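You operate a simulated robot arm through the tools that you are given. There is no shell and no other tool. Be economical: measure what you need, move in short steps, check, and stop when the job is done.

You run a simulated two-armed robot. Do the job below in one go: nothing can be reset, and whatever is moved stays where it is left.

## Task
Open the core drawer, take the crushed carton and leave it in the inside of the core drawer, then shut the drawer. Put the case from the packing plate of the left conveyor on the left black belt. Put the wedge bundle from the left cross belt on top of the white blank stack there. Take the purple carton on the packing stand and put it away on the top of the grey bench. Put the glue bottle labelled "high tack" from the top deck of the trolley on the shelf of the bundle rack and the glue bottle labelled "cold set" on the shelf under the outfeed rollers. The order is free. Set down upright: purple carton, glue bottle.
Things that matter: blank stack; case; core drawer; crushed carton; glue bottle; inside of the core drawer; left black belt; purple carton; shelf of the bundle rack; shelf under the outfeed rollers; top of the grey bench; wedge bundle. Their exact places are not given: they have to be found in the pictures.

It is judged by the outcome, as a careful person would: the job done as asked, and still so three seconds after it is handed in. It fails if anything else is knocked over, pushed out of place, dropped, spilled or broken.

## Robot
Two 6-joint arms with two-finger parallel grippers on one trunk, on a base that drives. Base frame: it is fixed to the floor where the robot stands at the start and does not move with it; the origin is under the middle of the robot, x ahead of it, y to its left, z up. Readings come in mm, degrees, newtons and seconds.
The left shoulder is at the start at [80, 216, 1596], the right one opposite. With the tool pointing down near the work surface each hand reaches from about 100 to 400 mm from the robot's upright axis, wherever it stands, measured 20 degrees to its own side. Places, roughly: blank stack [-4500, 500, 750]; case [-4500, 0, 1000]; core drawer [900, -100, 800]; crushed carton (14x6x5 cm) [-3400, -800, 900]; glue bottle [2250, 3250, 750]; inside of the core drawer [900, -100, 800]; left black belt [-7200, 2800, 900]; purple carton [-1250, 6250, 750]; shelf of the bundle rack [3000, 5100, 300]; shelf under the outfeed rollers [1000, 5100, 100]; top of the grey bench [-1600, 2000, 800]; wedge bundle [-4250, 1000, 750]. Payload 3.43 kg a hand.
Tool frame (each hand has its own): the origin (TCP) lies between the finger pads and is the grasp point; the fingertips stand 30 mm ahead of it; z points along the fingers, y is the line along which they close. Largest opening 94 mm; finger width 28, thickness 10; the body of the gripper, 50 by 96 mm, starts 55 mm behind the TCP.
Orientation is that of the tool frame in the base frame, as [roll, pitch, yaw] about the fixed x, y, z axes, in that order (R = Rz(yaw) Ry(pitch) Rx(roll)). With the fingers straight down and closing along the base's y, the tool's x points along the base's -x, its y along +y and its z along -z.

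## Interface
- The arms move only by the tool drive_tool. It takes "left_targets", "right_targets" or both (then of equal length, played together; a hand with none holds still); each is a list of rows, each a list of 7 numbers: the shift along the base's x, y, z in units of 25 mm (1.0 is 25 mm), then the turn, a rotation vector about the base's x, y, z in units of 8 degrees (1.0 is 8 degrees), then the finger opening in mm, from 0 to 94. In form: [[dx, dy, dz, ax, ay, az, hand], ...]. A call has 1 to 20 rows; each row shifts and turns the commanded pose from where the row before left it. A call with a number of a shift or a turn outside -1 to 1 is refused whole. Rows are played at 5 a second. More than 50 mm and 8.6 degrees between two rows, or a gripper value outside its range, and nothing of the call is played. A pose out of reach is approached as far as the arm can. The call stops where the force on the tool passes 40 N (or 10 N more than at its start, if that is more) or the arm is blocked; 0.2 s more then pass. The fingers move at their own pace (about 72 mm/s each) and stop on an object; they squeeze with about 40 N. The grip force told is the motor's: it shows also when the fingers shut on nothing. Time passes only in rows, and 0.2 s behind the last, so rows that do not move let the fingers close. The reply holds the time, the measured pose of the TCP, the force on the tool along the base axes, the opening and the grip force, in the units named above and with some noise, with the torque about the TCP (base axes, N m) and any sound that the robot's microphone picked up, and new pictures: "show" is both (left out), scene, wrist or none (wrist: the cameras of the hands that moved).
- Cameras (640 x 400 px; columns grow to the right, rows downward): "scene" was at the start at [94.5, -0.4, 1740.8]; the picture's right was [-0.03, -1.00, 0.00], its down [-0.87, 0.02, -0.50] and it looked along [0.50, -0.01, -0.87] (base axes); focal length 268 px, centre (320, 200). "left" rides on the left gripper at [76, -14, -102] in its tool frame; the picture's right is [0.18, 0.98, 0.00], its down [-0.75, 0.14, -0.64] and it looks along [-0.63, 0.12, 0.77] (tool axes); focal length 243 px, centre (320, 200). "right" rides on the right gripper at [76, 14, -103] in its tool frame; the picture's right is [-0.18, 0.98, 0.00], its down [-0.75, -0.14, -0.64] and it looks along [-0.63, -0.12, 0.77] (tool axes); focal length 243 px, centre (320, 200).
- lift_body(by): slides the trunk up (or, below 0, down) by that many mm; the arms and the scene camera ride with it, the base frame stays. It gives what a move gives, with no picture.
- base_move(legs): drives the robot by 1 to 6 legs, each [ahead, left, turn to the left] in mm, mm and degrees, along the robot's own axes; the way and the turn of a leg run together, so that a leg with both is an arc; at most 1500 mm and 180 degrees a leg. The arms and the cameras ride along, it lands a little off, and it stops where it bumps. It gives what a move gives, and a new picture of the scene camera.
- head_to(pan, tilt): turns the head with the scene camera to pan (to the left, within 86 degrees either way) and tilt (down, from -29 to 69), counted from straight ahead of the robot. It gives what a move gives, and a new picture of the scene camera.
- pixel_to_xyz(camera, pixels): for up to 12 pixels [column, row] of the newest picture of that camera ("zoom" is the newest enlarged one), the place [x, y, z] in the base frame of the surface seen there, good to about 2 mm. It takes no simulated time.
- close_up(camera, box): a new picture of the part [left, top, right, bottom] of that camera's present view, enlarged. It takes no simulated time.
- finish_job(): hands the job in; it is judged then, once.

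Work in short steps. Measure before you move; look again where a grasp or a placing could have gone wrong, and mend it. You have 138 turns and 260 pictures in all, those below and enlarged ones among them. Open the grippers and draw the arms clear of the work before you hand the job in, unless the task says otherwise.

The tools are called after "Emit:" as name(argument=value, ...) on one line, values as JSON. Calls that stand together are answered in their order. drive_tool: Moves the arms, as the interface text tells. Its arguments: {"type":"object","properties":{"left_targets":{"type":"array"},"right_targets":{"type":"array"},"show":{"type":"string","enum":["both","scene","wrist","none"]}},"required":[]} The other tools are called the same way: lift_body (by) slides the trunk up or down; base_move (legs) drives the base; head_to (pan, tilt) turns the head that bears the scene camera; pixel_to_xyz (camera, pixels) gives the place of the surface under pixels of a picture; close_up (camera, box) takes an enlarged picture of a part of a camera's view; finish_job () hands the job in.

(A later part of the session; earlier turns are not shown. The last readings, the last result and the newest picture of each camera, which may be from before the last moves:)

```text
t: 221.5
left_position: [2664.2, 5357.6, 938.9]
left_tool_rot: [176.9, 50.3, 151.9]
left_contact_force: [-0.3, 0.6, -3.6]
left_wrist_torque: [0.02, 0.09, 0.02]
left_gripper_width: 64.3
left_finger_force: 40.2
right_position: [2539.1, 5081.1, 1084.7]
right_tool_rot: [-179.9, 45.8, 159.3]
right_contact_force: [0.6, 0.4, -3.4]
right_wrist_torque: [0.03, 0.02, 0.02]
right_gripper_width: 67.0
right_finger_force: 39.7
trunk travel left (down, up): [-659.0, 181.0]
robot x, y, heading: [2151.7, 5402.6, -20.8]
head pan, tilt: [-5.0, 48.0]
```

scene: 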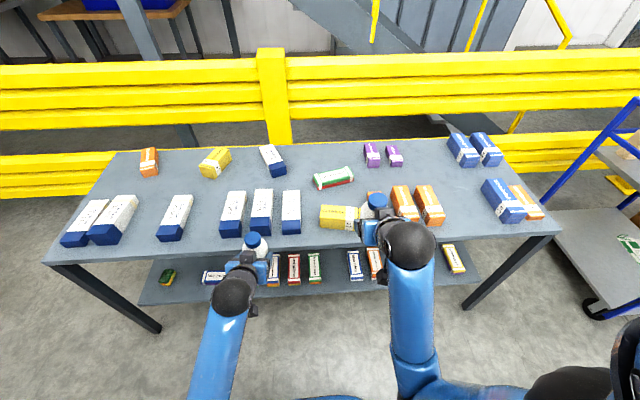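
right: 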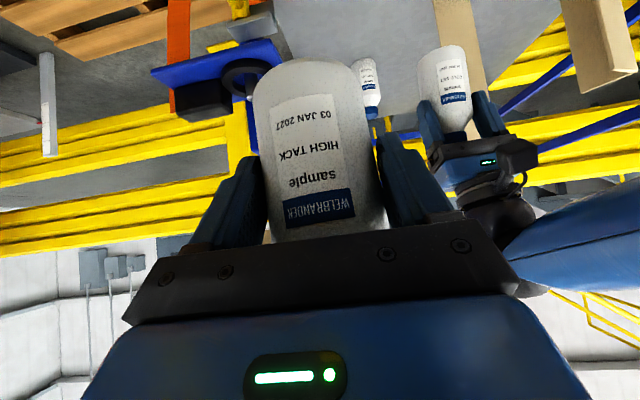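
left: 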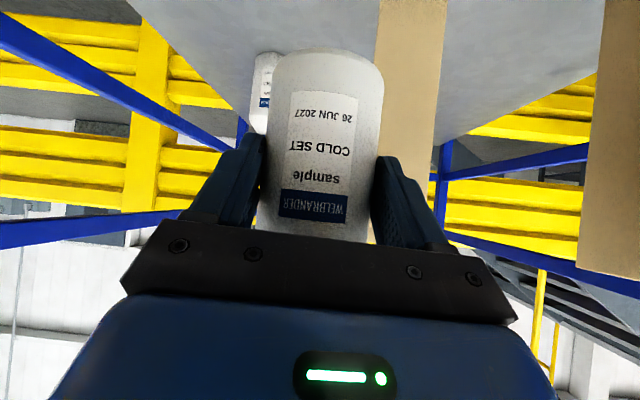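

In the shelf picture the gap between the packets at (314,268) and (355,265) is free. I measure the gap and check both grips.

Emit:
pixel_to_xyz(camera="scene", pixels=[[314, 268], [322, 282], [348, 280], [355, 265], [334, 283], [334, 270], [334, 292], [300, 244], [400, 243], [310, 254]])

Emit:
close_up(camera="left", box=[0, 0, 640, 400])

Emit:
close_up(camera="right", box=[0, 0, 640, 400])

```text
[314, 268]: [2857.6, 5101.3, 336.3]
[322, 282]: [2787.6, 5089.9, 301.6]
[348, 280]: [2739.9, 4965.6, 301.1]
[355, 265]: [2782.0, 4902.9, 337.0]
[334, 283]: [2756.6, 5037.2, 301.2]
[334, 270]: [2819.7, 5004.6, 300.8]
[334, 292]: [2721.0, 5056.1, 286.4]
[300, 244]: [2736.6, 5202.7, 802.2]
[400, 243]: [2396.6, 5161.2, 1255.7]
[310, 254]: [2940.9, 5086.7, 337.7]
```

```text
1.00 times, centred on (320, 200) of left (not enlarged: the box is as wide or as high as the picture)
```

zoom: 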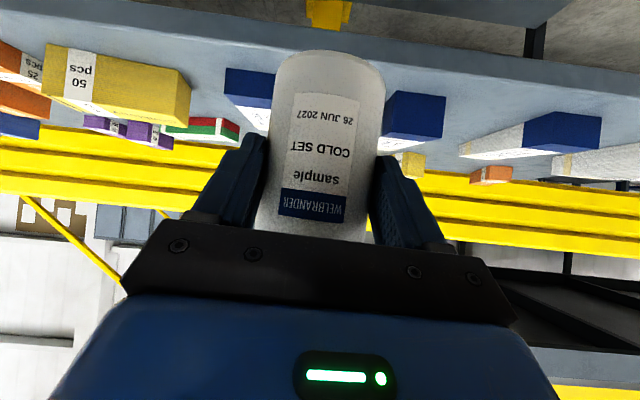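

```text
1.00 times, centred on (320, 200) of right (not enlarged: the box is as wide or as high as the picture)
```

zoom: 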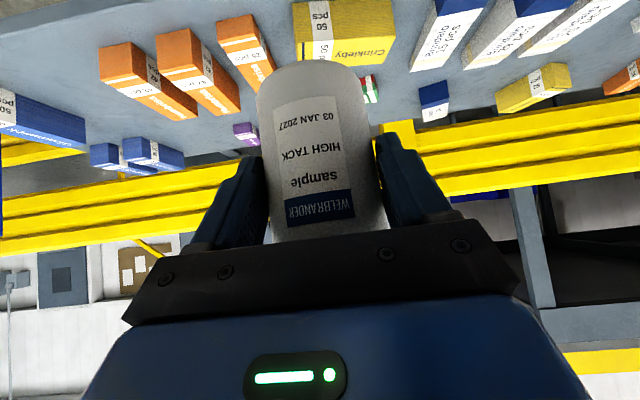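

Grips are fine; the gap centre is about (2781,5015). I lower the trunk 560 mm in front of the table and then look with the right wrist camera.

Emit:
lift_body(by=-560)

Emit:
close_up(camera="right", box=[0, 0, 640, 400])

Emit:
pixel_to_xyz(camera="right", pixels=[[315, 66], [300, 72], [335, 72], [320, 120]])

```text
refused: -560 is not a number from -400 to 400
```

```text
1.00 times, centred on (320, 200) of right (not enlarged: the box is as wide or as high as the picture)
```

zoom: 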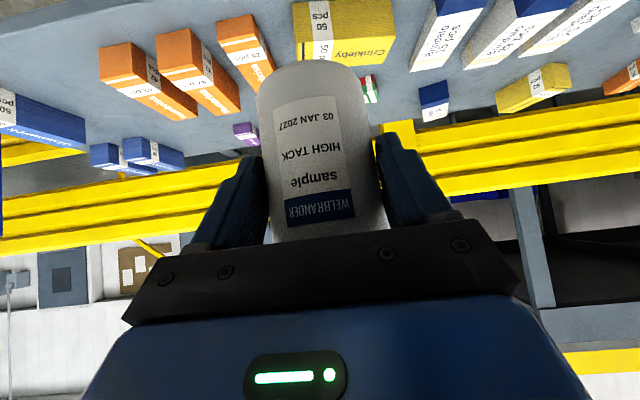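

```text
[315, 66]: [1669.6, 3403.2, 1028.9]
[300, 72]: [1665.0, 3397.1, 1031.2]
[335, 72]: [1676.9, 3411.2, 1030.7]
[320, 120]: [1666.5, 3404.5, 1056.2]
```

The limit is 400 per call, so I lower in two steps.

Emit:
lift_body(by=-400)

Emit:
lift_body(by=-160)

Emit:
drive_tool(right_targets=[[0, 0, -1, 0, 0, 0, 50], [0, 0, -1, 0, 0, 0, 50], [0, 0, -1, 0, 0, 0, 50], [0.6, -0.1, -1, 0, 0, 0, 50], [0.8, -0.2, -1, 0, 0, 0, 50]], show="both")

```text
t: 225.3
left_position: [2664.2, 5359.1, 540.1]
left_tool_rot: [176.9, 50.3, 152.1]
left_contact_force: [-0.3, 0.2, -3.6]
left_wrist_torque: [0.04, 0.08, -0.03]
left_gripper_width: 64.4
left_finger_force: 39.9
right_position: [2539.6, 5081.4, 685.1]
right_tool_rot: [-179.9, 45.6, 159.2]
right_contact_force: [-0.9, -1.2, -4.0]
right_wrist_torque: [0.01, 0.08, -0.01]
right_gripper_width: 67.0
right_finger_force: 40.1
trunk travel left (down, up): [-259.0, 581.0]
robot x, y, heading: [2159.3, 5403.0, -20.6]
head pan, tilt: [-5.0, 48.0]
```

```text
t: 227.1
left_position: [2662.4, 5357.6, 380.7]
left_tool_rot: [176.9, 50.2, 152.1]
left_contact_force: [0.8, 0.6, -4.0]
left_wrist_torque: [0.02, 0.05, 0.03]
left_gripper_width: 64.7
left_finger_force: 40.3
right_position: [2539.8, 5080.7, 525.5]
right_tool_rot: [-179.9, 45.7, 159.2]
right_contact_force: [-0.3, 0.0, -2.6]
right_wrist_torque: [0.04, 0.05, 0.03]
right_gripper_width: 66.8
right_finger_force: 40.0
trunk travel left (down, up): [-99.0, 741.0]
robot x, y, heading: [2158.8, 5405.0, -20.9]
head pan, tilt: [-5.0, 48.0]
```

```text
t: 228.3
left_position: [2663.7, 5359.0, 380.1]
left_tool_rot: [176.9, 50.3, 152.0]
left_contact_force: [0.1, 0.1, -4.1]
left_wrist_torque: [0.01, 0.04, 0.04]
left_gripper_width: 64.8
left_finger_force: 39.7
right_position: [2575.9, 5072.0, 399.8]
right_tool_rot: [-180.0, 45.7, 159.3]
right_contact_force: [0.0, 1.2, -4.3]
right_wrist_torque: [0.02, 0.08, 0.01]
right_gripper_width: 67.1
right_finger_force: 39.4
trunk travel left (down, up): [-99.0, 741.0]
robot x, y, heading: [2151.9, 5406.5, -20.6]
head pan, tilt: [-5.0, 48.0]
```

scene: 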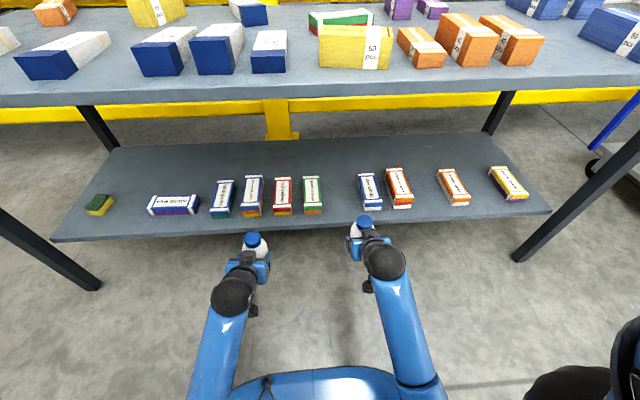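
right: 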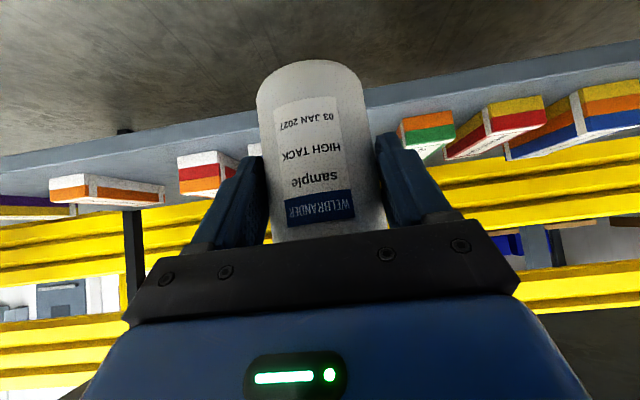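

The bottle bottom is about 343, above the packets. I confirm the gap's floor point and then reach in.

Emit:
pixel_to_xyz(camera="scene", pixels=[[324, 208], [364, 204], [342, 205], [340, 190], [340, 218], [322, 180], [360, 178]])

```text
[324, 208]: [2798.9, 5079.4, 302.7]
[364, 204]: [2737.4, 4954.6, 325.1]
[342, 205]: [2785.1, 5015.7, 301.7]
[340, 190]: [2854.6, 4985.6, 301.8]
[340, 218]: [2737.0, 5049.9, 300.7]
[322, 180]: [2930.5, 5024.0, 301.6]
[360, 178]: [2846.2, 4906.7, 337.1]
```

Gap is 139 mm wide, centred near (2783,5014). I move in above it and lower the bottle onto the shelf.

Emit:
drive_tool(right_targets=[[0.92, -0.26, 0, 0, 0, 0, 50], [0.92, -0.26, 0, 0, 0, 0, 50], [0.92, -0.26, 0, 0, 0, 0, 50], [0.92, -0.26, 0, 0, 0, 0, 50], [0.92, -0.26, 0, 0, 0, 0, 50], [0.92, -0.26, 0, 0, 0, 0, 50], [0.92, -0.26, 0, 0, 0, 0, 50], [0.92, -0.26, 0, 0, 0, 0, 50], [0.92, -0.26, 0, 0, 0, 0, 50], [0, 0, -0.8, 0, 0, 0, 50], [0, 0, -0.7, 0, 0, 0, 50]], show="both")

```text
t: 230.7
left_position: [2663.8, 5358.8, 380.7]
left_tool_rot: [177.0, 50.3, 152.0]
left_contact_force: [0.1, -0.1, -2.9]
left_wrist_torque: [0.03, 0.04, 0.0]
left_gripper_width: 64.6
left_finger_force: 40.0
right_position: [2783.4, 5014.6, 364.5]
right_tool_rot: [-179.9, 46.1, 159.3]
right_contact_force: [-1.3, -0.7, 6.2]
right_wrist_torque: [0.05, 0.2, 0.01]
right_gripper_width: 66.8
right_finger_force: 39.5
trunk travel left (down, up): [-99.0, 741.0]
robot x, y, heading: [2154.7, 5408.0, -20.7]
head pan, tilt: [-5.0, 48.0]
```

scene: 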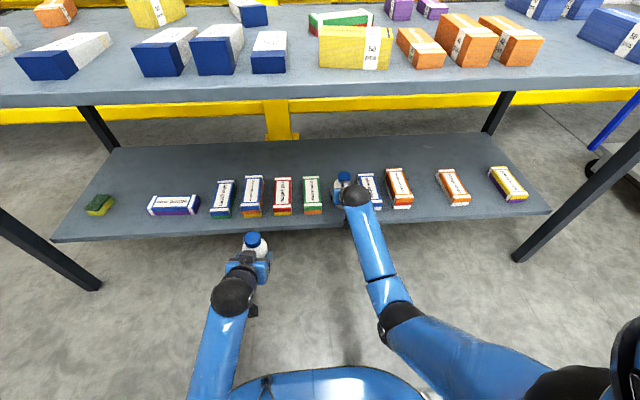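
right: 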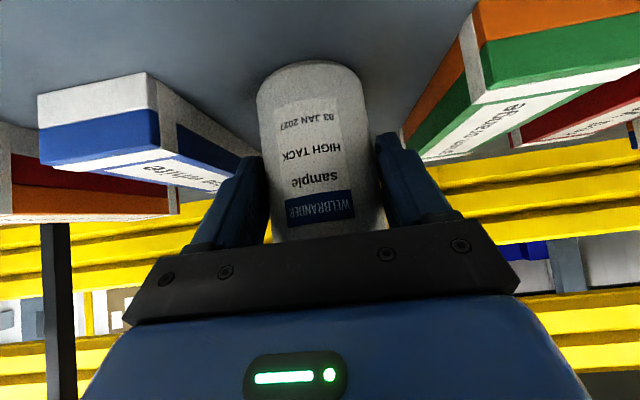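

The bottle touches the shelf (6 N). I release and draw straight back.

Emit:
drive_tool(right_targets=[[0, 0, 0, 0, 0, 0, 80], [0, 0, 0, 0, 0, 0, 94], [0, 0, 0, 0, 0, 0, 94], [-0.4, 0.14, 0.1, 0, 0, 0, 94], [-0.9, 0.32, 0.1, 0, 0, 0, 94], [-0.9, 0.32, 0, 0, 0, 0, 94], [-0.9, 0.32, 0, 0, 0, 0, 94], [-0.9, 0.32, 0, 0, 0, 0, 94], [-0.9, 0.32, 0, 0, 0, 0, 94], [-0.9, 0.32, 0.5, 0, 0, 0, 94], [-0.9, 0.32, 0.5, 0, 0, 0, 94]], show="both")

```text
t: 233.1
left_position: [2663.7, 5358.0, 379.6]
left_tool_rot: [176.9, 50.3, 152.1]
left_contact_force: [0.4, 0.7, -4.2]
left_wrist_torque: [0.03, 0.09, -0.01]
left_gripper_width: 64.7
left_finger_force: 40.0
right_position: [2616.1, 5074.4, 393.3]
right_tool_rot: [-180.0, 45.7, 159.4]
right_contact_force: [-0.3, 0.3, -0.7]
right_wrist_torque: [0.01, -0.05, -0.05]
right_gripper_width: 93.8
right_finger_force: 0.1
trunk travel left (down, up): [-99.0, 741.0]
robot x, y, heading: [2158.3, 5405.6, -20.9]
head pan, tilt: [-5.0, 48.0]
```

scene: 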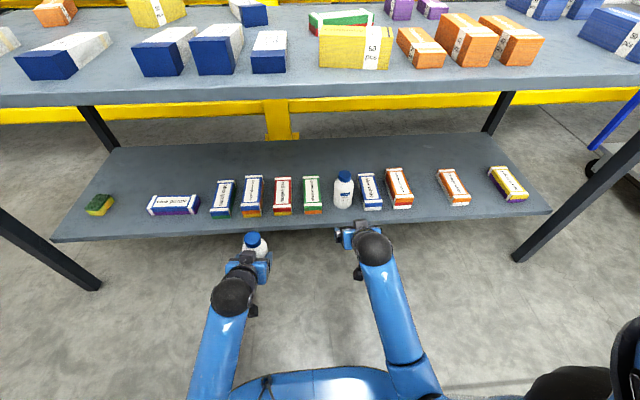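
right: 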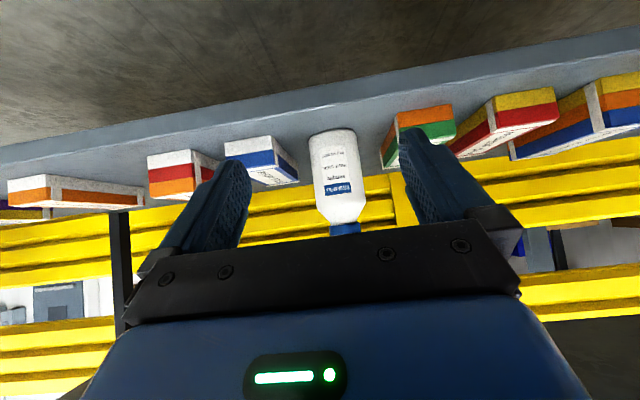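

HIGH TACK stands on the shelf. I back off, raise the trunk, and turn toward the outfeed rollers near (1000,5100).

Emit:
base_move(legs=[[-250, 0, 0], [0, 0, -144]])

Emit:
lift_body(by=400)

Emit:
head_to(pan=0, tilt=28)

```text
t: 240.9
left_position: [1493.0, 5226.2, 380.5]
left_tool_rot: [176.9, 50.4, 8.5]
left_contact_force: [0.0, -0.5, -4.2]
left_wrist_torque: [-0.04, -0.08, 0.02]
left_gripper_width: 64.2
left_finger_force: 39.8
right_position: [1362.6, 5483.4, 393.4]
right_tool_rot: [-179.9, 45.8, 15.7]
right_contact_force: [-0.1, -0.5, 0.4]
right_wrist_torque: [-0.03, 0.01, 0.03]
right_gripper_width: 93.8
right_finger_force: 0.1
trunk travel left (down, up): [-99.0, 741.0]
robot x, y, heading: [1927.6, 5490.6, -164.2]
head pan, tilt: [-5.0, 48.0]
```

scene: 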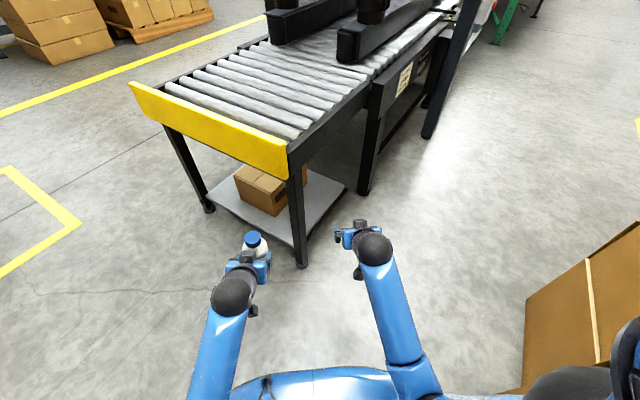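

```text
t: 244.7
left_position: [1491.6, 5225.2, 779.6]
left_tool_rot: [176.9, 50.2, 8.4]
left_contact_force: [1.1, -0.4, -3.7]
left_wrist_torque: [0.01, -0.08, -0.03]
left_gripper_width: 64.2
left_finger_force: 40.0
right_position: [1361.8, 5482.9, 793.0]
right_tool_rot: [-179.9, 45.6, 15.7]
right_contact_force: [-0.7, 0.0, -0.1]
right_wrist_torque: [0.0, 0.02, -0.02]
right_gripper_width: 93.9
right_finger_force: 0.0
trunk travel left (down, up): [-499.0, 341.0]
robot x, y, heading: [1924.8, 5489.8, -164.3]
head pan, tilt: [-5.0, 48.0]
```

```text
t: 245.5
left_position: [1491.8, 5225.7, 780.0]
left_tool_rot: [177.0, 50.3, 8.4]
left_contact_force: [0.0, 0.0, -3.3]
left_wrist_torque: [-0.01, -0.08, -0.02]
left_gripper_width: 64.3
left_finger_force: 39.8
right_position: [1361.6, 5484.0, 792.4]
right_tool_rot: [-179.9, 45.8, 15.6]
right_contact_force: [0.3, -0.6, 0.4]
right_wrist_torque: [0.03, -0.03, 0.01]
right_gripper_width: 94.2
right_finger_force: 0.0
trunk travel left (down, up): [-499.0, 341.0]
robot x, y, heading: [1929.4, 5487.8, -164.4]
head pan, tilt: [0.0, 28.0]
```

scene: 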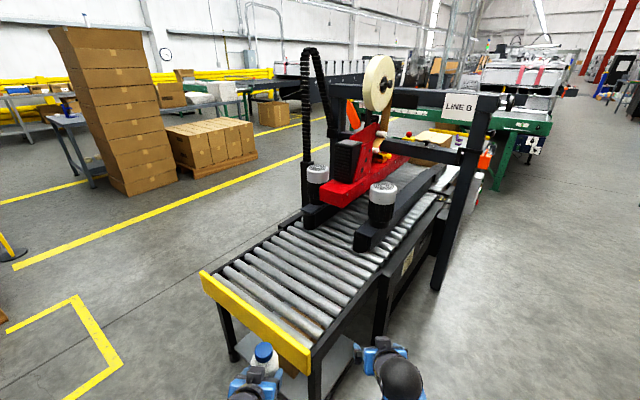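

A carton stands on a low shelf below the roller end; free space is left of and in front of it. I lower the trunk again to view beneath and measure.

Emit:
lift_body(by=-400)

Emit:
head_to(pan=0, tilt=45)

Emit:
close_up(camera="scene", box=[130, 80, 370, 270])

Emit:
pixel_to_xyz(camera="zoom", pixels=[[100, 60], [400, 240], [320, 200], [280, 240], [400, 300], [520, 230], [330, 260], [200, 260], [450, 400], [560, 250], [420, 320], [250, 220]])

```text
t: 249.3
left_position: [1492.9, 5226.0, 381.0]
left_tool_rot: [176.8, 50.2, 8.4]
left_contact_force: [-0.2, 0.6, -3.0]
left_wrist_torque: [0.04, -0.04, -0.01]
left_gripper_width: 64.2
left_finger_force: 40.2
right_position: [1362.3, 5483.3, 392.5]
right_tool_rot: [-179.9, 45.7, 15.7]
right_contact_force: [-0.2, -0.1, 0.7]
right_wrist_torque: [-0.02, -0.02, -0.01]
right_gripper_width: 94.1
right_finger_force: 0.1
trunk travel left (down, up): [-99.0, 741.0]
robot x, y, heading: [1928.8, 5492.0, -164.2]
head pan, tilt: [0.0, 28.0]
```

```text
t: 250.2
left_position: [1492.9, 5226.4, 380.4]
left_tool_rot: [176.9, 50.3, 8.5]
left_contact_force: [0.5, 0.3, -3.5]
left_wrist_torque: [0.0, -0.06, 0.02]
left_gripper_width: 64.2
left_finger_force: 39.4
right_position: [1362.0, 5483.6, 393.7]
right_tool_rot: [-179.9, 45.6, 15.7]
right_contact_force: [0.2, -0.1, 0.6]
right_wrist_torque: [-0.04, 0.01, 0.01]
right_gripper_width: 94.2
right_finger_force: 0.0
trunk travel left (down, up): [-99.0, 741.0]
robot x, y, heading: [1926.7, 5490.6, -164.1]
head pan, tilt: [0.0, 45.0]
```

scene: 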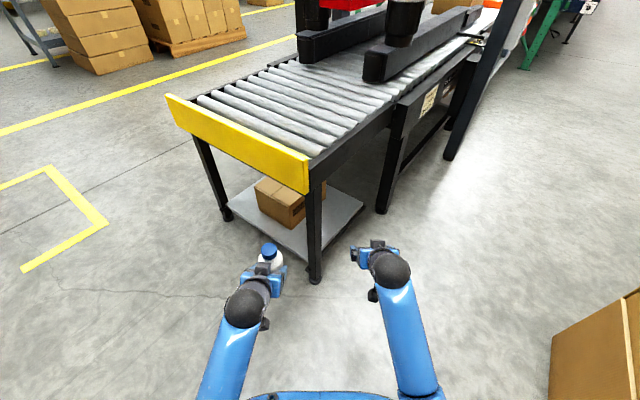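

```text
2.11 times, centred on (250, 175) of scene
```

zoom: 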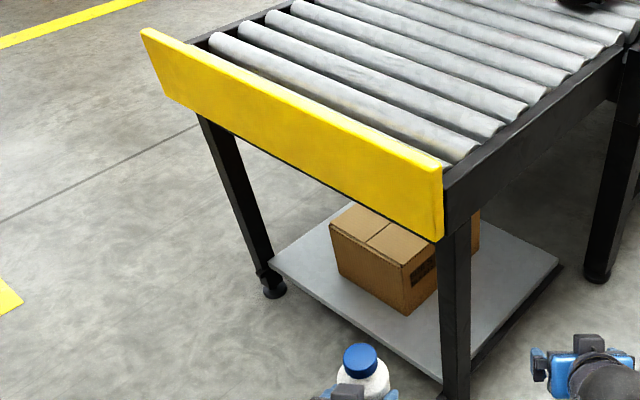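

```text
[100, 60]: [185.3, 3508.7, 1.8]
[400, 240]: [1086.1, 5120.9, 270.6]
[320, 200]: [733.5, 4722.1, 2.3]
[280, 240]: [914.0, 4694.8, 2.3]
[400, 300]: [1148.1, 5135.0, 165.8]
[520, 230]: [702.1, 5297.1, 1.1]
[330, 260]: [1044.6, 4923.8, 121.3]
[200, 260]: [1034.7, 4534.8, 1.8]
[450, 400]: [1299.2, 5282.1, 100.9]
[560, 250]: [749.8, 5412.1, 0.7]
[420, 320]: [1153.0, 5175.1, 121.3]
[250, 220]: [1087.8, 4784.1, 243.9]
```

The shelf is at z≈121; the carton stands with its near corner about 80 mm from the front edge. I measure the carton's left side, the shelf edge and the yellow plate's lower edge.

Emit:
pixel_to_xyz(camera="zoom", pixels=[[331, 228], [341, 276], [405, 312], [350, 206], [275, 258], [300, 280], [350, 320], [400, 355], [436, 236], [215, 125], [480, 300], [360, 310]])

```text
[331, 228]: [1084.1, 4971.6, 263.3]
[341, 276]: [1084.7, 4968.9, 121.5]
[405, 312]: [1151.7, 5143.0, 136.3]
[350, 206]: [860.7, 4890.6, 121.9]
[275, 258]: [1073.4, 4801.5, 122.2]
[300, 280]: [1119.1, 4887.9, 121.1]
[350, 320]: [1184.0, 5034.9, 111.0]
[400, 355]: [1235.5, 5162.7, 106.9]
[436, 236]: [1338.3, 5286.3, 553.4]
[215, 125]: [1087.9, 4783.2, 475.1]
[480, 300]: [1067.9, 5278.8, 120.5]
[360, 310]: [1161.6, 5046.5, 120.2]
```

Right of the carton the shelf is free for about 160 mm; I'll set COLD SET at about (1166,5225). I turn to heading 164 and shift left so the left tool lines up from the front.

Emit:
base_move(legs=[[0, 0, -31.8], [-28, 353, 0]])

Emit:
pixel_to_xyz(camera="left", pixels=[[330, 52], [300, 60]])

Emit:
close_up(camera="left", box=[0, 0, 640, 400])

```text
t: 254.0
left_position: [1350.0, 5138.4, 380.5]
left_tool_rot: [177.0, 50.3, -22.8]
left_contact_force: [-0.9, -0.2, -3.1]
left_wrist_torque: [0.01, -0.08, -0.04]
left_gripper_width: 64.3
left_finger_force: 39.9
right_position: [1372.6, 5427.3, 393.4]
right_tool_rot: [-179.9, 45.7, -15.3]
right_contact_force: [-0.8, 0.3, 0.7]
right_wrist_torque: [0.0, -0.01, 0.04]
right_gripper_width: 94.2
right_finger_force: 0.0
trunk travel left (down, up): [-99.0, 741.0]
robot x, y, heading: [1859.6, 5139.5, 164.6]
head pan, tilt: [0.0, 45.0]
```

scene: 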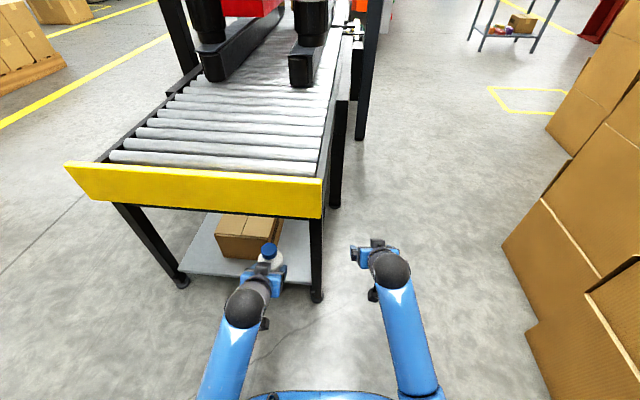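

```text
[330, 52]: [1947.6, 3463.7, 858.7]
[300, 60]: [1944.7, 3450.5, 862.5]
```

```text
1.00 times, centred on (320, 200) of left (not enlarged: the box is as wide or as high as the picture)
```

zoom: 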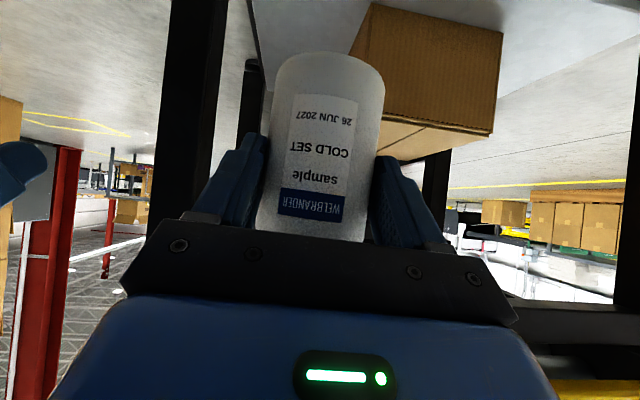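

The bottle is lined up right of the carton. I re-measure the gap between the carton and right leg from here.

Emit:
pixel_to_xyz(camera="scene", pixels=[[281, 220], [274, 258], [311, 240], [313, 285], [296, 240], [300, 268], [290, 225], [290, 200]])

```text
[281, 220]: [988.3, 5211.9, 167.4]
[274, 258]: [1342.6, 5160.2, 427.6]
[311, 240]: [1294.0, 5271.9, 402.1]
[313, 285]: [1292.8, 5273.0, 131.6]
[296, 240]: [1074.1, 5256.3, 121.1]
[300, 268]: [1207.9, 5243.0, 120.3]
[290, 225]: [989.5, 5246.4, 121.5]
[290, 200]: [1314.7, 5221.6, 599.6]
```

The gap runs 355–515 mm along; target (1171,5223). I lower the trunk 90 mm and the arm 75 mm, then slide in under the rollers.

Emit:
lift_body(by=-90)

Emit:
drive_tool(left_targets=[[0, 0, -1, 0, 0, 0, 50], [0, 0, -1, 0, 0, 0, 50], [0, 0, -1, 0, 0, 0, 50], [-0.9, 0.425, 0, 0, 0, 0, 50], [-0.9, 0.425, 0, 0, 0, 0, 50], [-0.9, 0.425, 0, 0, 0, 0, 50], [-0.9, 0.425, 0, 0, 0, 0, 50], [-0.9, 0.425, 0, 0, 0, 0, 50]], show="both")

```text
t: 255.2
left_position: [1350.8, 5138.7, 294.5]
left_tool_rot: [176.9, 50.4, -22.7]
left_contact_force: [0.7, -0.2, -3.7]
left_wrist_torque: [-0.03, -0.11, 0.03]
left_gripper_width: 64.0
left_finger_force: 40.1
right_position: [1372.3, 5427.0, 308.8]
right_tool_rot: [-179.8, 46.0, -15.4]
right_contact_force: [-0.1, -0.7, -0.2]
right_wrist_torque: [0.0, -0.01, -0.03]
right_gripper_width: 93.7
right_finger_force: 0.1
trunk travel left (down, up): [-9.0, 831.0]
robot x, y, heading: [1854.9, 5141.3, 164.4]
head pan, tilt: [0.0, 45.0]
```

```text
t: 257.0
left_position: [1238.5, 5190.8, 228.7]
left_tool_rot: [176.6, 51.0, -23.1]
left_contact_force: [0.0, 0.3, -3.6]
left_wrist_torque: [0.03, -0.05, -0.02]
left_gripper_width: 64.3
left_finger_force: 39.7
right_position: [1374.5, 5426.1, 311.1]
right_tool_rot: [-180.0, 46.2, -15.6]
right_contact_force: [0.7, -0.1, 0.8]
right_wrist_torque: [-0.03, 0.01, 0.05]
right_gripper_width: 93.8
right_finger_force: 0.1
trunk travel left (down, up): [-9.0, 831.0]
robot x, y, heading: [1862.2, 5138.3, 164.5]
head pan, tilt: [0.0, 45.0]
```

scene: 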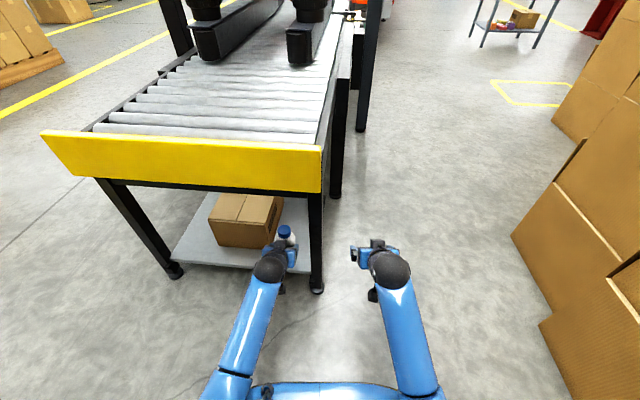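
left: 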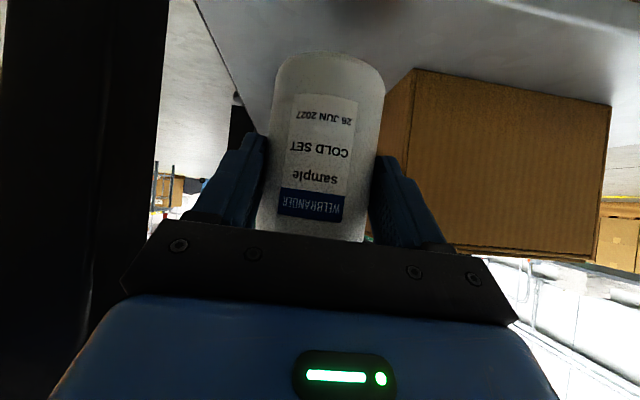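

Well centred between carton and leg. I go 75 mm further in and lower until it touches.

Emit:
drive_tool(left_targets=[[-0.9, 0.425, 0, 0, 0, 0, 50], [-0.9, 0.425, 0, 0, 0, 0, 50], [-0.88, 0.43, 0, 0, 0, 0, 50], [0, 0, -0.6, 0, 0, 0, 50], [0, 0, -0.6, 0, 0, 0, 50], [0, 0, -0.3, 0, 0, 0, 50]], show="both")

```text
t: 258.4
left_position: [1170.6, 5224.0, 185.9]
left_tool_rot: [177.5, 51.2, -22.2]
left_contact_force: [3.2, -1.5, 13.5]
left_wrist_torque: [0.4, -0.14, -0.11]
left_gripper_width: 64.1
left_finger_force: 40.3
right_position: [1373.5, 5425.0, 309.7]
right_tool_rot: [-179.3, 46.0, -15.0]
right_contact_force: [0.4, 0.8, -0.1]
right_wrist_torque: [0.02, 0.02, -0.04]
right_gripper_width: 94.0
right_finger_force: 0.1
trunk travel left (down, up): [-9.0, 831.0]
robot x, y, heading: [1859.3, 5140.1, 164.6]
head pan, tilt: [0.0, 45.0]
```

scene: 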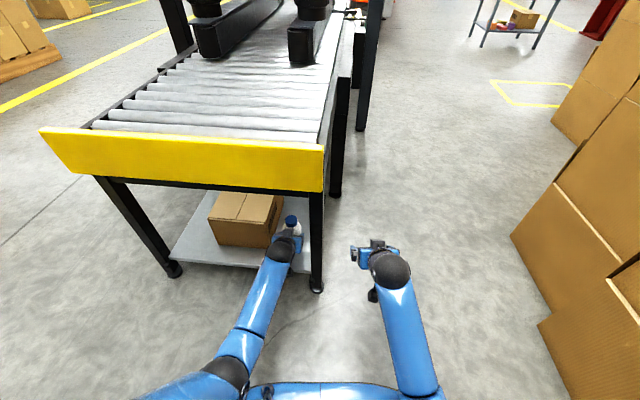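
left: 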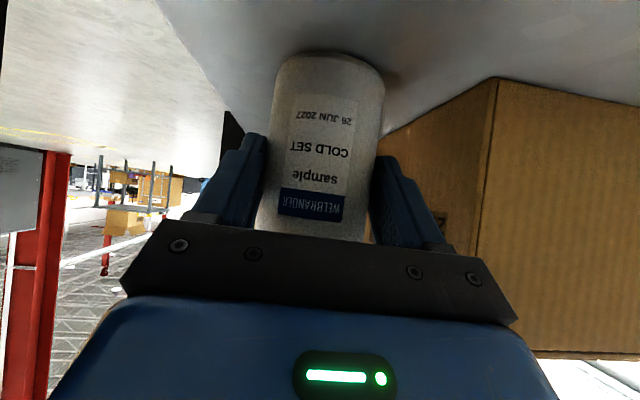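

Contact is made (13 N). I open and draw the hand straight back out.

Emit:
drive_tool(left_targets=[[0, 0, 0.1, 0, 0, 0, 70], [0, 0, 0, 0, 0, 0, 90], [0, 0, 0, 0, 0, 0, 90], [0.5, -0.22, 0.1, 0, 0, 0, 90], [0.9, -0.4, 0.1, 0, 0, 0, 90], [0.9, -0.4, 0.2, 0, 0, 0, 90], [0.9, -0.4, 0.2, 0, 0, 0, 90], [0.9, -0.4, 0.2, 0, 0, 0, 90], [0.9, -0.4, 0.3, 0, 0, 0, 90], [0.9, -0.4, 0.3, 0, 0, 0, 90], [0.9, -0.4, 0.3, 0, 0, 0, 90]], show="both")

```text
t: 260.8
left_position: [1335.5, 5152.5, 241.4]
left_tool_rot: [177.0, 52.1, -22.6]
left_contact_force: [0.2, -0.2, -1.0]
left_wrist_torque: [-0.01, 0.04, 0.0]
left_gripper_width: 89.9
left_finger_force: 0.1
right_position: [1371.9, 5426.5, 310.3]
right_tool_rot: [179.8, 46.1, -15.7]
right_contact_force: [0.4, 0.2, 0.3]
right_wrist_torque: [0.02, 0.0, 0.0]
right_gripper_width: 94.1
right_finger_force: 0.0
trunk travel left (down, up): [-9.0, 831.0]
robot x, y, heading: [1855.3, 5139.4, 164.7]
head pan, tilt: [0.0, 45.0]
```

scene: 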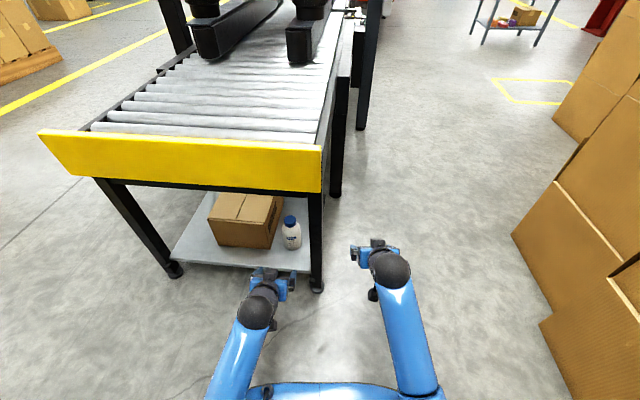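
left: 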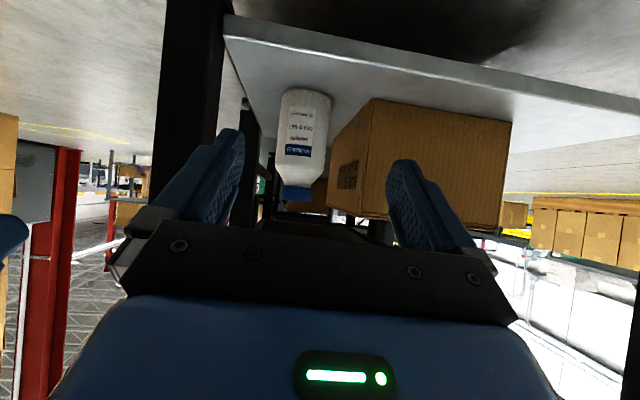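

COLD SET stands on the shelf. Now the purple carton: I raise the trunk, back a little and look right along the corridor between conveyor and carton stacks.

Emit:
base_move(legs=[[-150, 0, 0]])

Emit:
lift_body(by=400)

Emit:
head_to(pan=-15, tilt=22)

Emit:
pixel_to_xyz(camera="scene", pixels=[[250, 300], [460, 300], [300, 150], [400, 150], [420, 110], [250, 220], [500, 330], [440, 120]])

```text
t: 262.2
left_position: [1481.9, 5111.6, 240.9]
left_tool_rot: [177.1, 52.0, -22.5]
left_contact_force: [0.4, -0.6, 0.5]
left_wrist_torque: [0.02, 0.0, 0.02]
left_gripper_width: 90.2
left_finger_force: 0.2
right_position: [1517.3, 5385.8, 309.7]
right_tool_rot: [-180.0, 46.0, -15.5]
right_contact_force: [0.3, 1.0, -0.6]
right_wrist_torque: [0.02, 0.02, 0.01]
right_gripper_width: 93.9
right_finger_force: 0.0
trunk travel left (down, up): [-9.0, 831.0]
robot x, y, heading: [2003.7, 5100.7, 164.6]
head pan, tilt: [0.0, 45.0]
```

scene: 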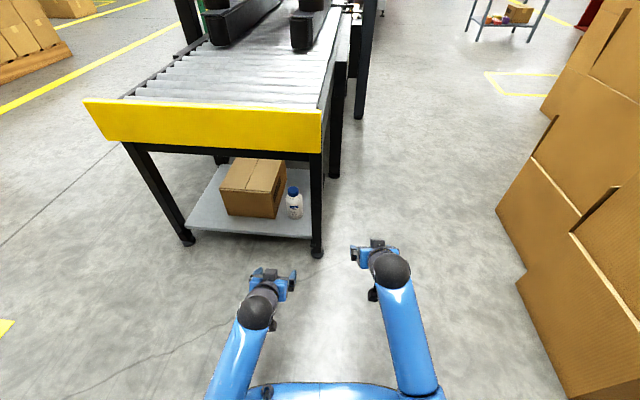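

```text
t: 266.0
left_position: [1480.4, 5111.7, 633.8]
left_tool_rot: [177.3, 51.6, -22.4]
left_contact_force: [0.0, -0.7, -0.2]
left_wrist_torque: [0.04, 0.0, 0.01]
left_gripper_width: 89.9
left_finger_force: 0.0
right_position: [1517.4, 5385.3, 704.7]
right_tool_rot: [-179.9, 45.8, -15.4]
right_contact_force: [0.5, 0.1, 0.2]
right_wrist_torque: [-0.01, 0.02, -0.01]
right_gripper_width: 93.8
right_finger_force: 0.1
trunk travel left (down, up): [-409.0, 431.0]
robot x, y, heading: [2003.6, 5097.6, 164.6]
head pan, tilt: [0.0, 45.0]
```

```text
t: 266.9
left_position: [1481.3, 5111.5, 633.3]
left_tool_rot: [177.3, 51.7, -22.4]
left_contact_force: [0.4, 0.3, 0.1]
left_wrist_torque: [-0.03, -0.01, 0.01]
left_gripper_width: 90.0
left_finger_force: 0.0
right_position: [1516.8, 5386.4, 703.8]
right_tool_rot: [-179.9, 45.9, -15.5]
right_contact_force: [0.4, -0.3, -0.4]
right_wrist_torque: [0.0, -0.01, -0.03]
right_gripper_width: 94.1
right_finger_force: 0.0
trunk travel left (down, up): [-409.0, 431.0]
robot x, y, heading: [2002.0, 5098.4, 164.8]
head pan, tilt: [-15.0, 22.0]
```

scene: 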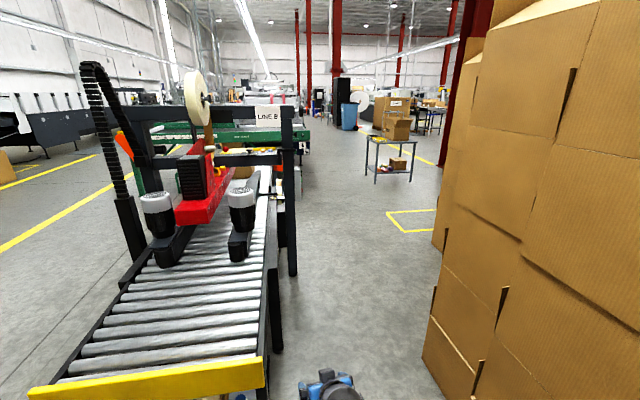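

```text
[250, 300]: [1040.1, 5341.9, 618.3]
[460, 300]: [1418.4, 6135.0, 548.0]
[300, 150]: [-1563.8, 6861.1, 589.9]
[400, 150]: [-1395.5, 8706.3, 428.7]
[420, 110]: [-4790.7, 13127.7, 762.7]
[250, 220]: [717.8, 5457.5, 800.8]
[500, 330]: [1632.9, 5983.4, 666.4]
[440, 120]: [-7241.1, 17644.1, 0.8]
```

The packing stand lies further along the conveyor line, and the right corridor is narrow, so I go round the left side: shift left, drive to about (800,4100), then toward the stand.

Emit:
base_move(legs=[[0, 450, 0], [0, 0, 42.5], [1220, 0, 0], [0, 0, -53.8]])

Emit:
head_to(pan=0, tilt=15)

```text
t: 279.7
left_position: [299.4, 4217.4, 634.6]
left_tool_rot: [177.3, 51.7, -33.2]
left_contact_force: [0.8, -0.1, 0.0]
left_wrist_torque: [0.03, 0.01, 0.01]
left_gripper_width: 90.2
left_finger_force: 0.0
right_position: [386.4, 4479.5, 704.0]
right_tool_rot: [-179.9, 45.8, -26.2]
right_contact_force: [0.3, 0.1, 0.5]
right_wrist_torque: [-0.02, -0.01, 0.0]
right_gripper_width: 93.9
right_finger_force: 0.0
trunk travel left (down, up): [-409.0, 431.0]
robot x, y, heading: [809.3, 4110.1, 153.8]
head pan, tilt: [-15.0, 22.0]
```

scene: 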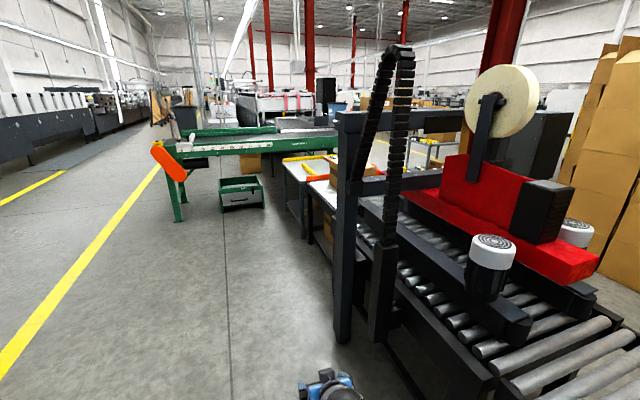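

```text
t: 280.5
left_position: [298.9, 4217.3, 634.0]
left_tool_rot: [177.2, 51.7, -33.1]
left_contact_force: [-0.1, 0.5, 0.1]
left_wrist_torque: [-0.02, 0.0, 0.03]
left_gripper_width: 90.2
left_finger_force: 0.1
right_position: [387.9, 4481.2, 704.0]
right_tool_rot: [-179.9, 45.8, -26.2]
right_contact_force: [-1.0, 0.5, 0.1]
right_wrist_torque: [0.01, 0.02, 0.02]
right_gripper_width: 93.9
right_finger_force: 0.0
trunk travel left (down, up): [-409.0, 431.0]
robot x, y, heading: [814.5, 4103.6, 153.7]
head pan, tilt: [0.0, 15.0]
```

scene: 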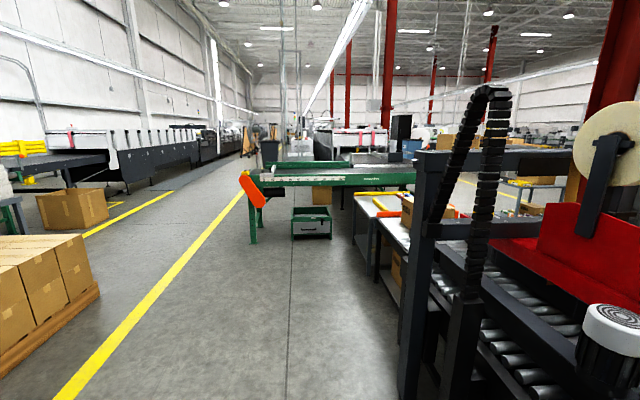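

White-topped stands lie at (370,205) and (400,230) before the green belt table. I drive 1400 mm along and look there.

Emit:
pixel_to_xyz(camera="scene", pixels=[[380, 213], [400, 235], [355, 200], [250, 240], [380, 300], [310, 230], [405, 300]])

Emit:
base_move(legs=[[1400, 0, 0]])

Emit:
head_to(pan=-45, tilt=25)

```text
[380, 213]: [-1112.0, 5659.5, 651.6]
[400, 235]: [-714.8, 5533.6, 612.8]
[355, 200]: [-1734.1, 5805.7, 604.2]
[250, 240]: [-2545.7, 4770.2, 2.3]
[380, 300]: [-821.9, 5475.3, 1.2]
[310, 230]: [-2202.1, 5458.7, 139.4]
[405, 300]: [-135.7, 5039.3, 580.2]
```

```text
t: 287.5
left_position: [-970.4, 4827.1, 633.6]
left_tool_rot: [177.2, 51.7, -32.7]
left_contact_force: [-1.0, -1.1, 0.8]
left_wrist_torque: [0.0, 0.0, -0.02]
left_gripper_width: 90.2
left_finger_force: 0.1
right_position: [-887.2, 5089.8, 704.0]
right_tool_rot: [-180.0, 45.8, -25.6]
right_contact_force: [-1.0, -0.3, 0.6]
right_wrist_torque: [0.03, 0.02, 0.01]
right_gripper_width: 94.2
right_finger_force: 0.1
trunk travel left (down, up): [-409.0, 431.0]
robot x, y, heading: [-458.2, 4724.1, 154.4]
head pan, tilt: [0.0, 15.0]
```

scene: 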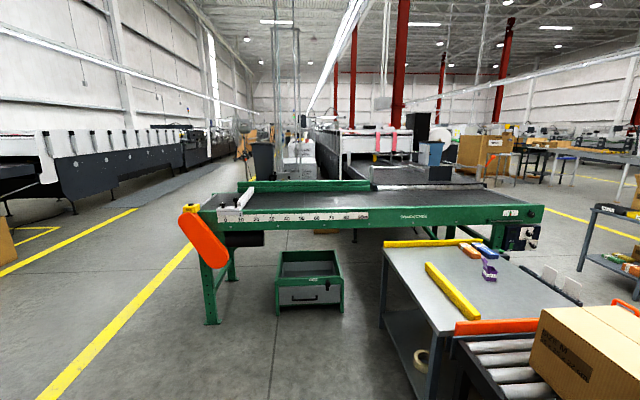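

```text
t: 288.6
left_position: [-970.4, 4827.2, 635.0]
left_tool_rot: [177.3, 51.8, -32.6]
left_contact_force: [0.1, -0.2, -0.6]
left_wrist_torque: [0.0, 0.02, 0.01]
left_gripper_width: 90.0
left_finger_force: 0.1
right_position: [-886.9, 5091.5, 704.0]
right_tool_rot: [-179.9, 45.8, -25.6]
right_contact_force: [0.1, 0.3, 0.0]
right_wrist_torque: [0.01, 0.01, 0.03]
right_gripper_width: 94.1
right_finger_force: 0.1
trunk travel left (down, up): [-409.0, 431.0]
robot x, y, heading: [-454.1, 4726.5, 154.6]
head pan, tilt: [-45.0, 25.0]
```

scene: 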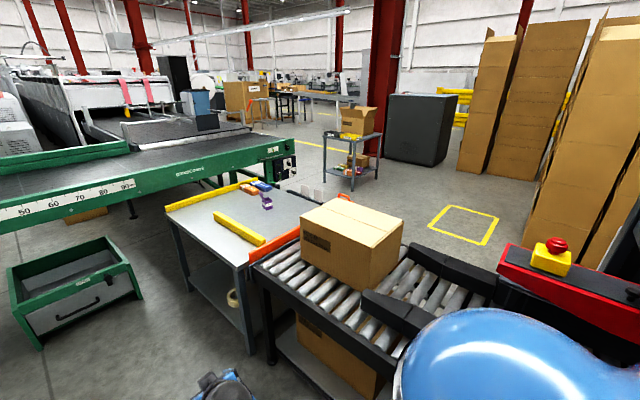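

The purple carton is at (267,200) on the stand's far side. I enlarge and measure.

Emit:
close_up(camera="scene", box=[160, 160, 320, 280])

Emit:
pixel_to_xyz(camera="zoom", pixels=[[428, 125], [418, 165], [430, 195], [415, 180], [330, 100], [420, 90], [30, 195], [640, 170], [350, 420], [400, 270], [500, 200], [440, 160]])

```text
3.33 times, centred on (240, 220) of scene
```

zoom: 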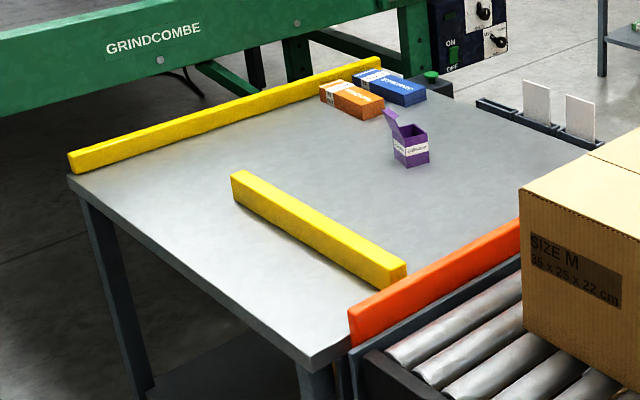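

```text
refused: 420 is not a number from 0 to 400
```

Emit:
pixel_to_xyz(camera="zoom", pixels=[[410, 130], [395, 145], [408, 166], [428, 160], [387, 112], [430, 130], [70, 180], [315, 360], [400, 280], [375, 65], [520, 220], [450, 160]])

```text
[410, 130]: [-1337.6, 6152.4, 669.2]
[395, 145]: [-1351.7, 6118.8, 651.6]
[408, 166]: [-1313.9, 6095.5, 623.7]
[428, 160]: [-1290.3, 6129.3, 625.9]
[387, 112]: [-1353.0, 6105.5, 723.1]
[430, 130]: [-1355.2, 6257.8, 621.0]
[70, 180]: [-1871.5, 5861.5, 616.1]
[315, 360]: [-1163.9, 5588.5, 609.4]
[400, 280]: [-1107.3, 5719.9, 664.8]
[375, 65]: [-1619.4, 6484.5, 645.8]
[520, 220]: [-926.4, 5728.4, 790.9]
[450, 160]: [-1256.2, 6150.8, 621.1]
```

I enlarge the purple carton to see its flap and faces.

Emit:
close_up(camera="scene", box=[250, 182, 274, 206])

```text
16.00 times, centred on (262, 194) of scene
```

zoom: 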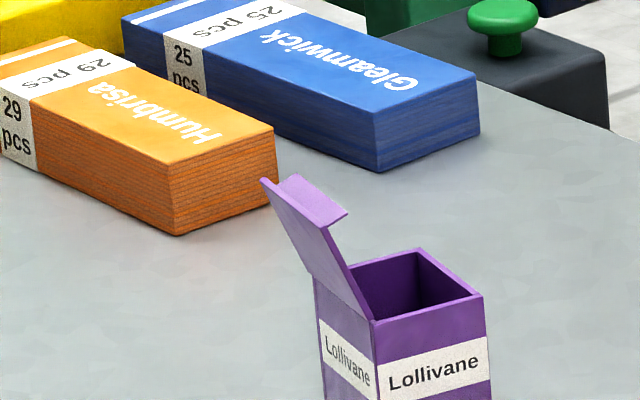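

The flap hinges on the face toward me, so I grip from straight above, closing along 149°. I raise the trunk, drive to about (-1528,5053) and face the stand (heading 69) for the left arm.

Emit:
lift_body(by=250)

Emit:
base_move(legs=[[0, 0, 8.4], [1123, 0, 0], [0, 0, -94]])

Emit:
head_to(pan=5, tilt=45)

```text
t: 291.2
left_position: [-970.3, 4827.7, 884.5]
left_tool_rot: [177.3, 51.8, -32.6]
left_contact_force: [0.5, -0.3, -0.3]
left_wrist_torque: [0.01, -0.02, -0.01]
left_gripper_width: 90.0
left_finger_force: 0.0
right_position: [-886.1, 5091.9, 952.9]
right_tool_rot: [-179.9, 45.8, -25.6]
right_contact_force: [0.3, 0.6, -0.2]
right_wrist_torque: [-0.01, 0.0, 0.03]
right_gripper_width: 93.9
right_finger_force: 0.0
trunk travel left (down, up): [-659.0, 181.0]
robot x, y, heading: [-454.1, 4721.9, 154.3]
head pan, tilt: [-45.0, 25.0]
```

```text
t: 301.7
left_position: [-1460.9, 5579.1, 883.7]
left_tool_rot: [177.3, 51.8, -120.0]
left_contact_force: [-0.4, 0.9, -0.4]
left_wrist_torque: [-0.01, -0.02, -0.01]
left_gripper_width: 89.9
left_finger_force: 0.0
right_position: [-1193.3, 5506.7, 953.3]
right_tool_rot: [-179.9, 45.8, -113.1]
right_contact_force: [0.5, -0.2, 0.5]
right_wrist_torque: [-0.03, 0.02, 0.0]
right_gripper_width: 94.0
right_finger_force: 0.0
trunk travel left (down, up): [-659.0, 181.0]
robot x, y, heading: [-1542.5, 5061.9, 67.0]
head pan, tilt: [-45.0, 25.0]
```

scene: 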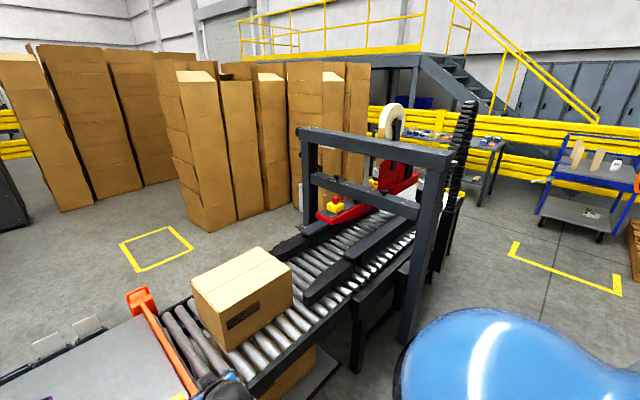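

```text
t: 302.9
left_position: [-1461.2, 5577.9, 885.4]
left_tool_rot: [177.3, 51.7, -120.1]
left_contact_force: [0.1, 0.0, 0.8]
left_wrist_torque: [-0.01, 0.03, 0.02]
left_gripper_width: 90.3
left_finger_force: 0.1
right_position: [-1193.2, 5507.0, 954.3]
right_tool_rot: [-179.9, 45.8, -113.1]
right_contact_force: [0.6, 0.1, 0.3]
right_wrist_torque: [-0.02, 0.01, -0.01]
right_gripper_width: 93.9
right_finger_force: 0.1
trunk travel left (down, up): [-659.0, 181.0]
robot x, y, heading: [-1543.9, 5060.1, 66.8]
head pan, tilt: [5.0, 45.0]
```

scene: 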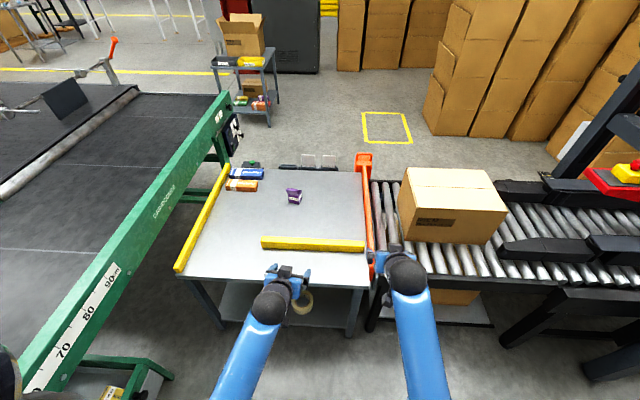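

I measure the carton again from here, enlarged, and turn the left tool to point straight down.

Emit:
close_up(camera="scene", box=[274, 180, 314, 210])

Emit:
drive_tool(left_targets=[[0, 0, 0, -0.8, 0.4615, 0, 94], [0, 0, 0, -0.8, 0.4615, 0, 94], [0, 0, 0, -0.8, 0.4615, 0, 94], [0, 0, 0, -0.8, 0.4615, 0, 94], [0, 0, 0, -0.8, 0.4615, 0, 94], [0, 0, 0, -0.8, 0.4615, 0, 94], [0, 0, 0, -0.8, 0.4615, 0, 94]], show="none")

```text
13.33 times, centred on (294, 195) of scene
```

zoom: 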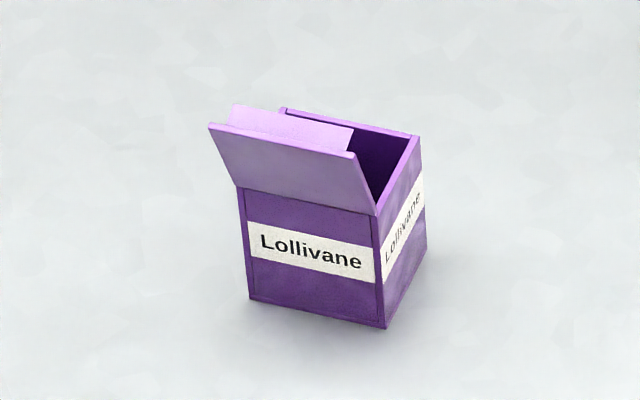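

```text
t: 304.5
left_position: [-1459.7, 5578.4, 884.5]
left_tool_rot: [177.4, -0.2, -120.1]
left_contact_force: [0.1, -0.8, -0.1]
left_wrist_torque: [0.03, 0.0, -0.03]
left_gripper_width: 93.8
left_finger_force: 0.1
right_position: [-1192.0, 5506.2, 952.5]
right_tool_rot: [-179.9, 45.7, -113.1]
right_contact_force: [-0.5, 0.2, -0.2]
right_wrist_torque: [-0.01, 0.02, -0.02]
right_gripper_width: 93.9
right_finger_force: 0.0
trunk travel left (down, up): [-659.0, 181.0]
robot x, y, heading: [-1540.8, 5061.0, 66.9]
head pan, tilt: [5.0, 45.0]
```

Emit:
pixel_to_xyz(camera="zoom", pixels=[[250, 298], [385, 326], [428, 250], [378, 214], [240, 186], [418, 138], [282, 110], [210, 124], [355, 155], [320, 350], [340, 130]])

```text
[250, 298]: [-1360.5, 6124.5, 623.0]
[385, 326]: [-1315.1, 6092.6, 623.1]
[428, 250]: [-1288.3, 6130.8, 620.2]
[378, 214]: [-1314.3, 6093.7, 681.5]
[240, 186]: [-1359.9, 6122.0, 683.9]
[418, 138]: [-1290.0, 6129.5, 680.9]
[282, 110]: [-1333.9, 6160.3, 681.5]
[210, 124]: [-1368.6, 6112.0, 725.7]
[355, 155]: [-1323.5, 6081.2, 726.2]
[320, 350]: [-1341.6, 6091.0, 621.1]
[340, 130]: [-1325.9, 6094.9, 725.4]
```

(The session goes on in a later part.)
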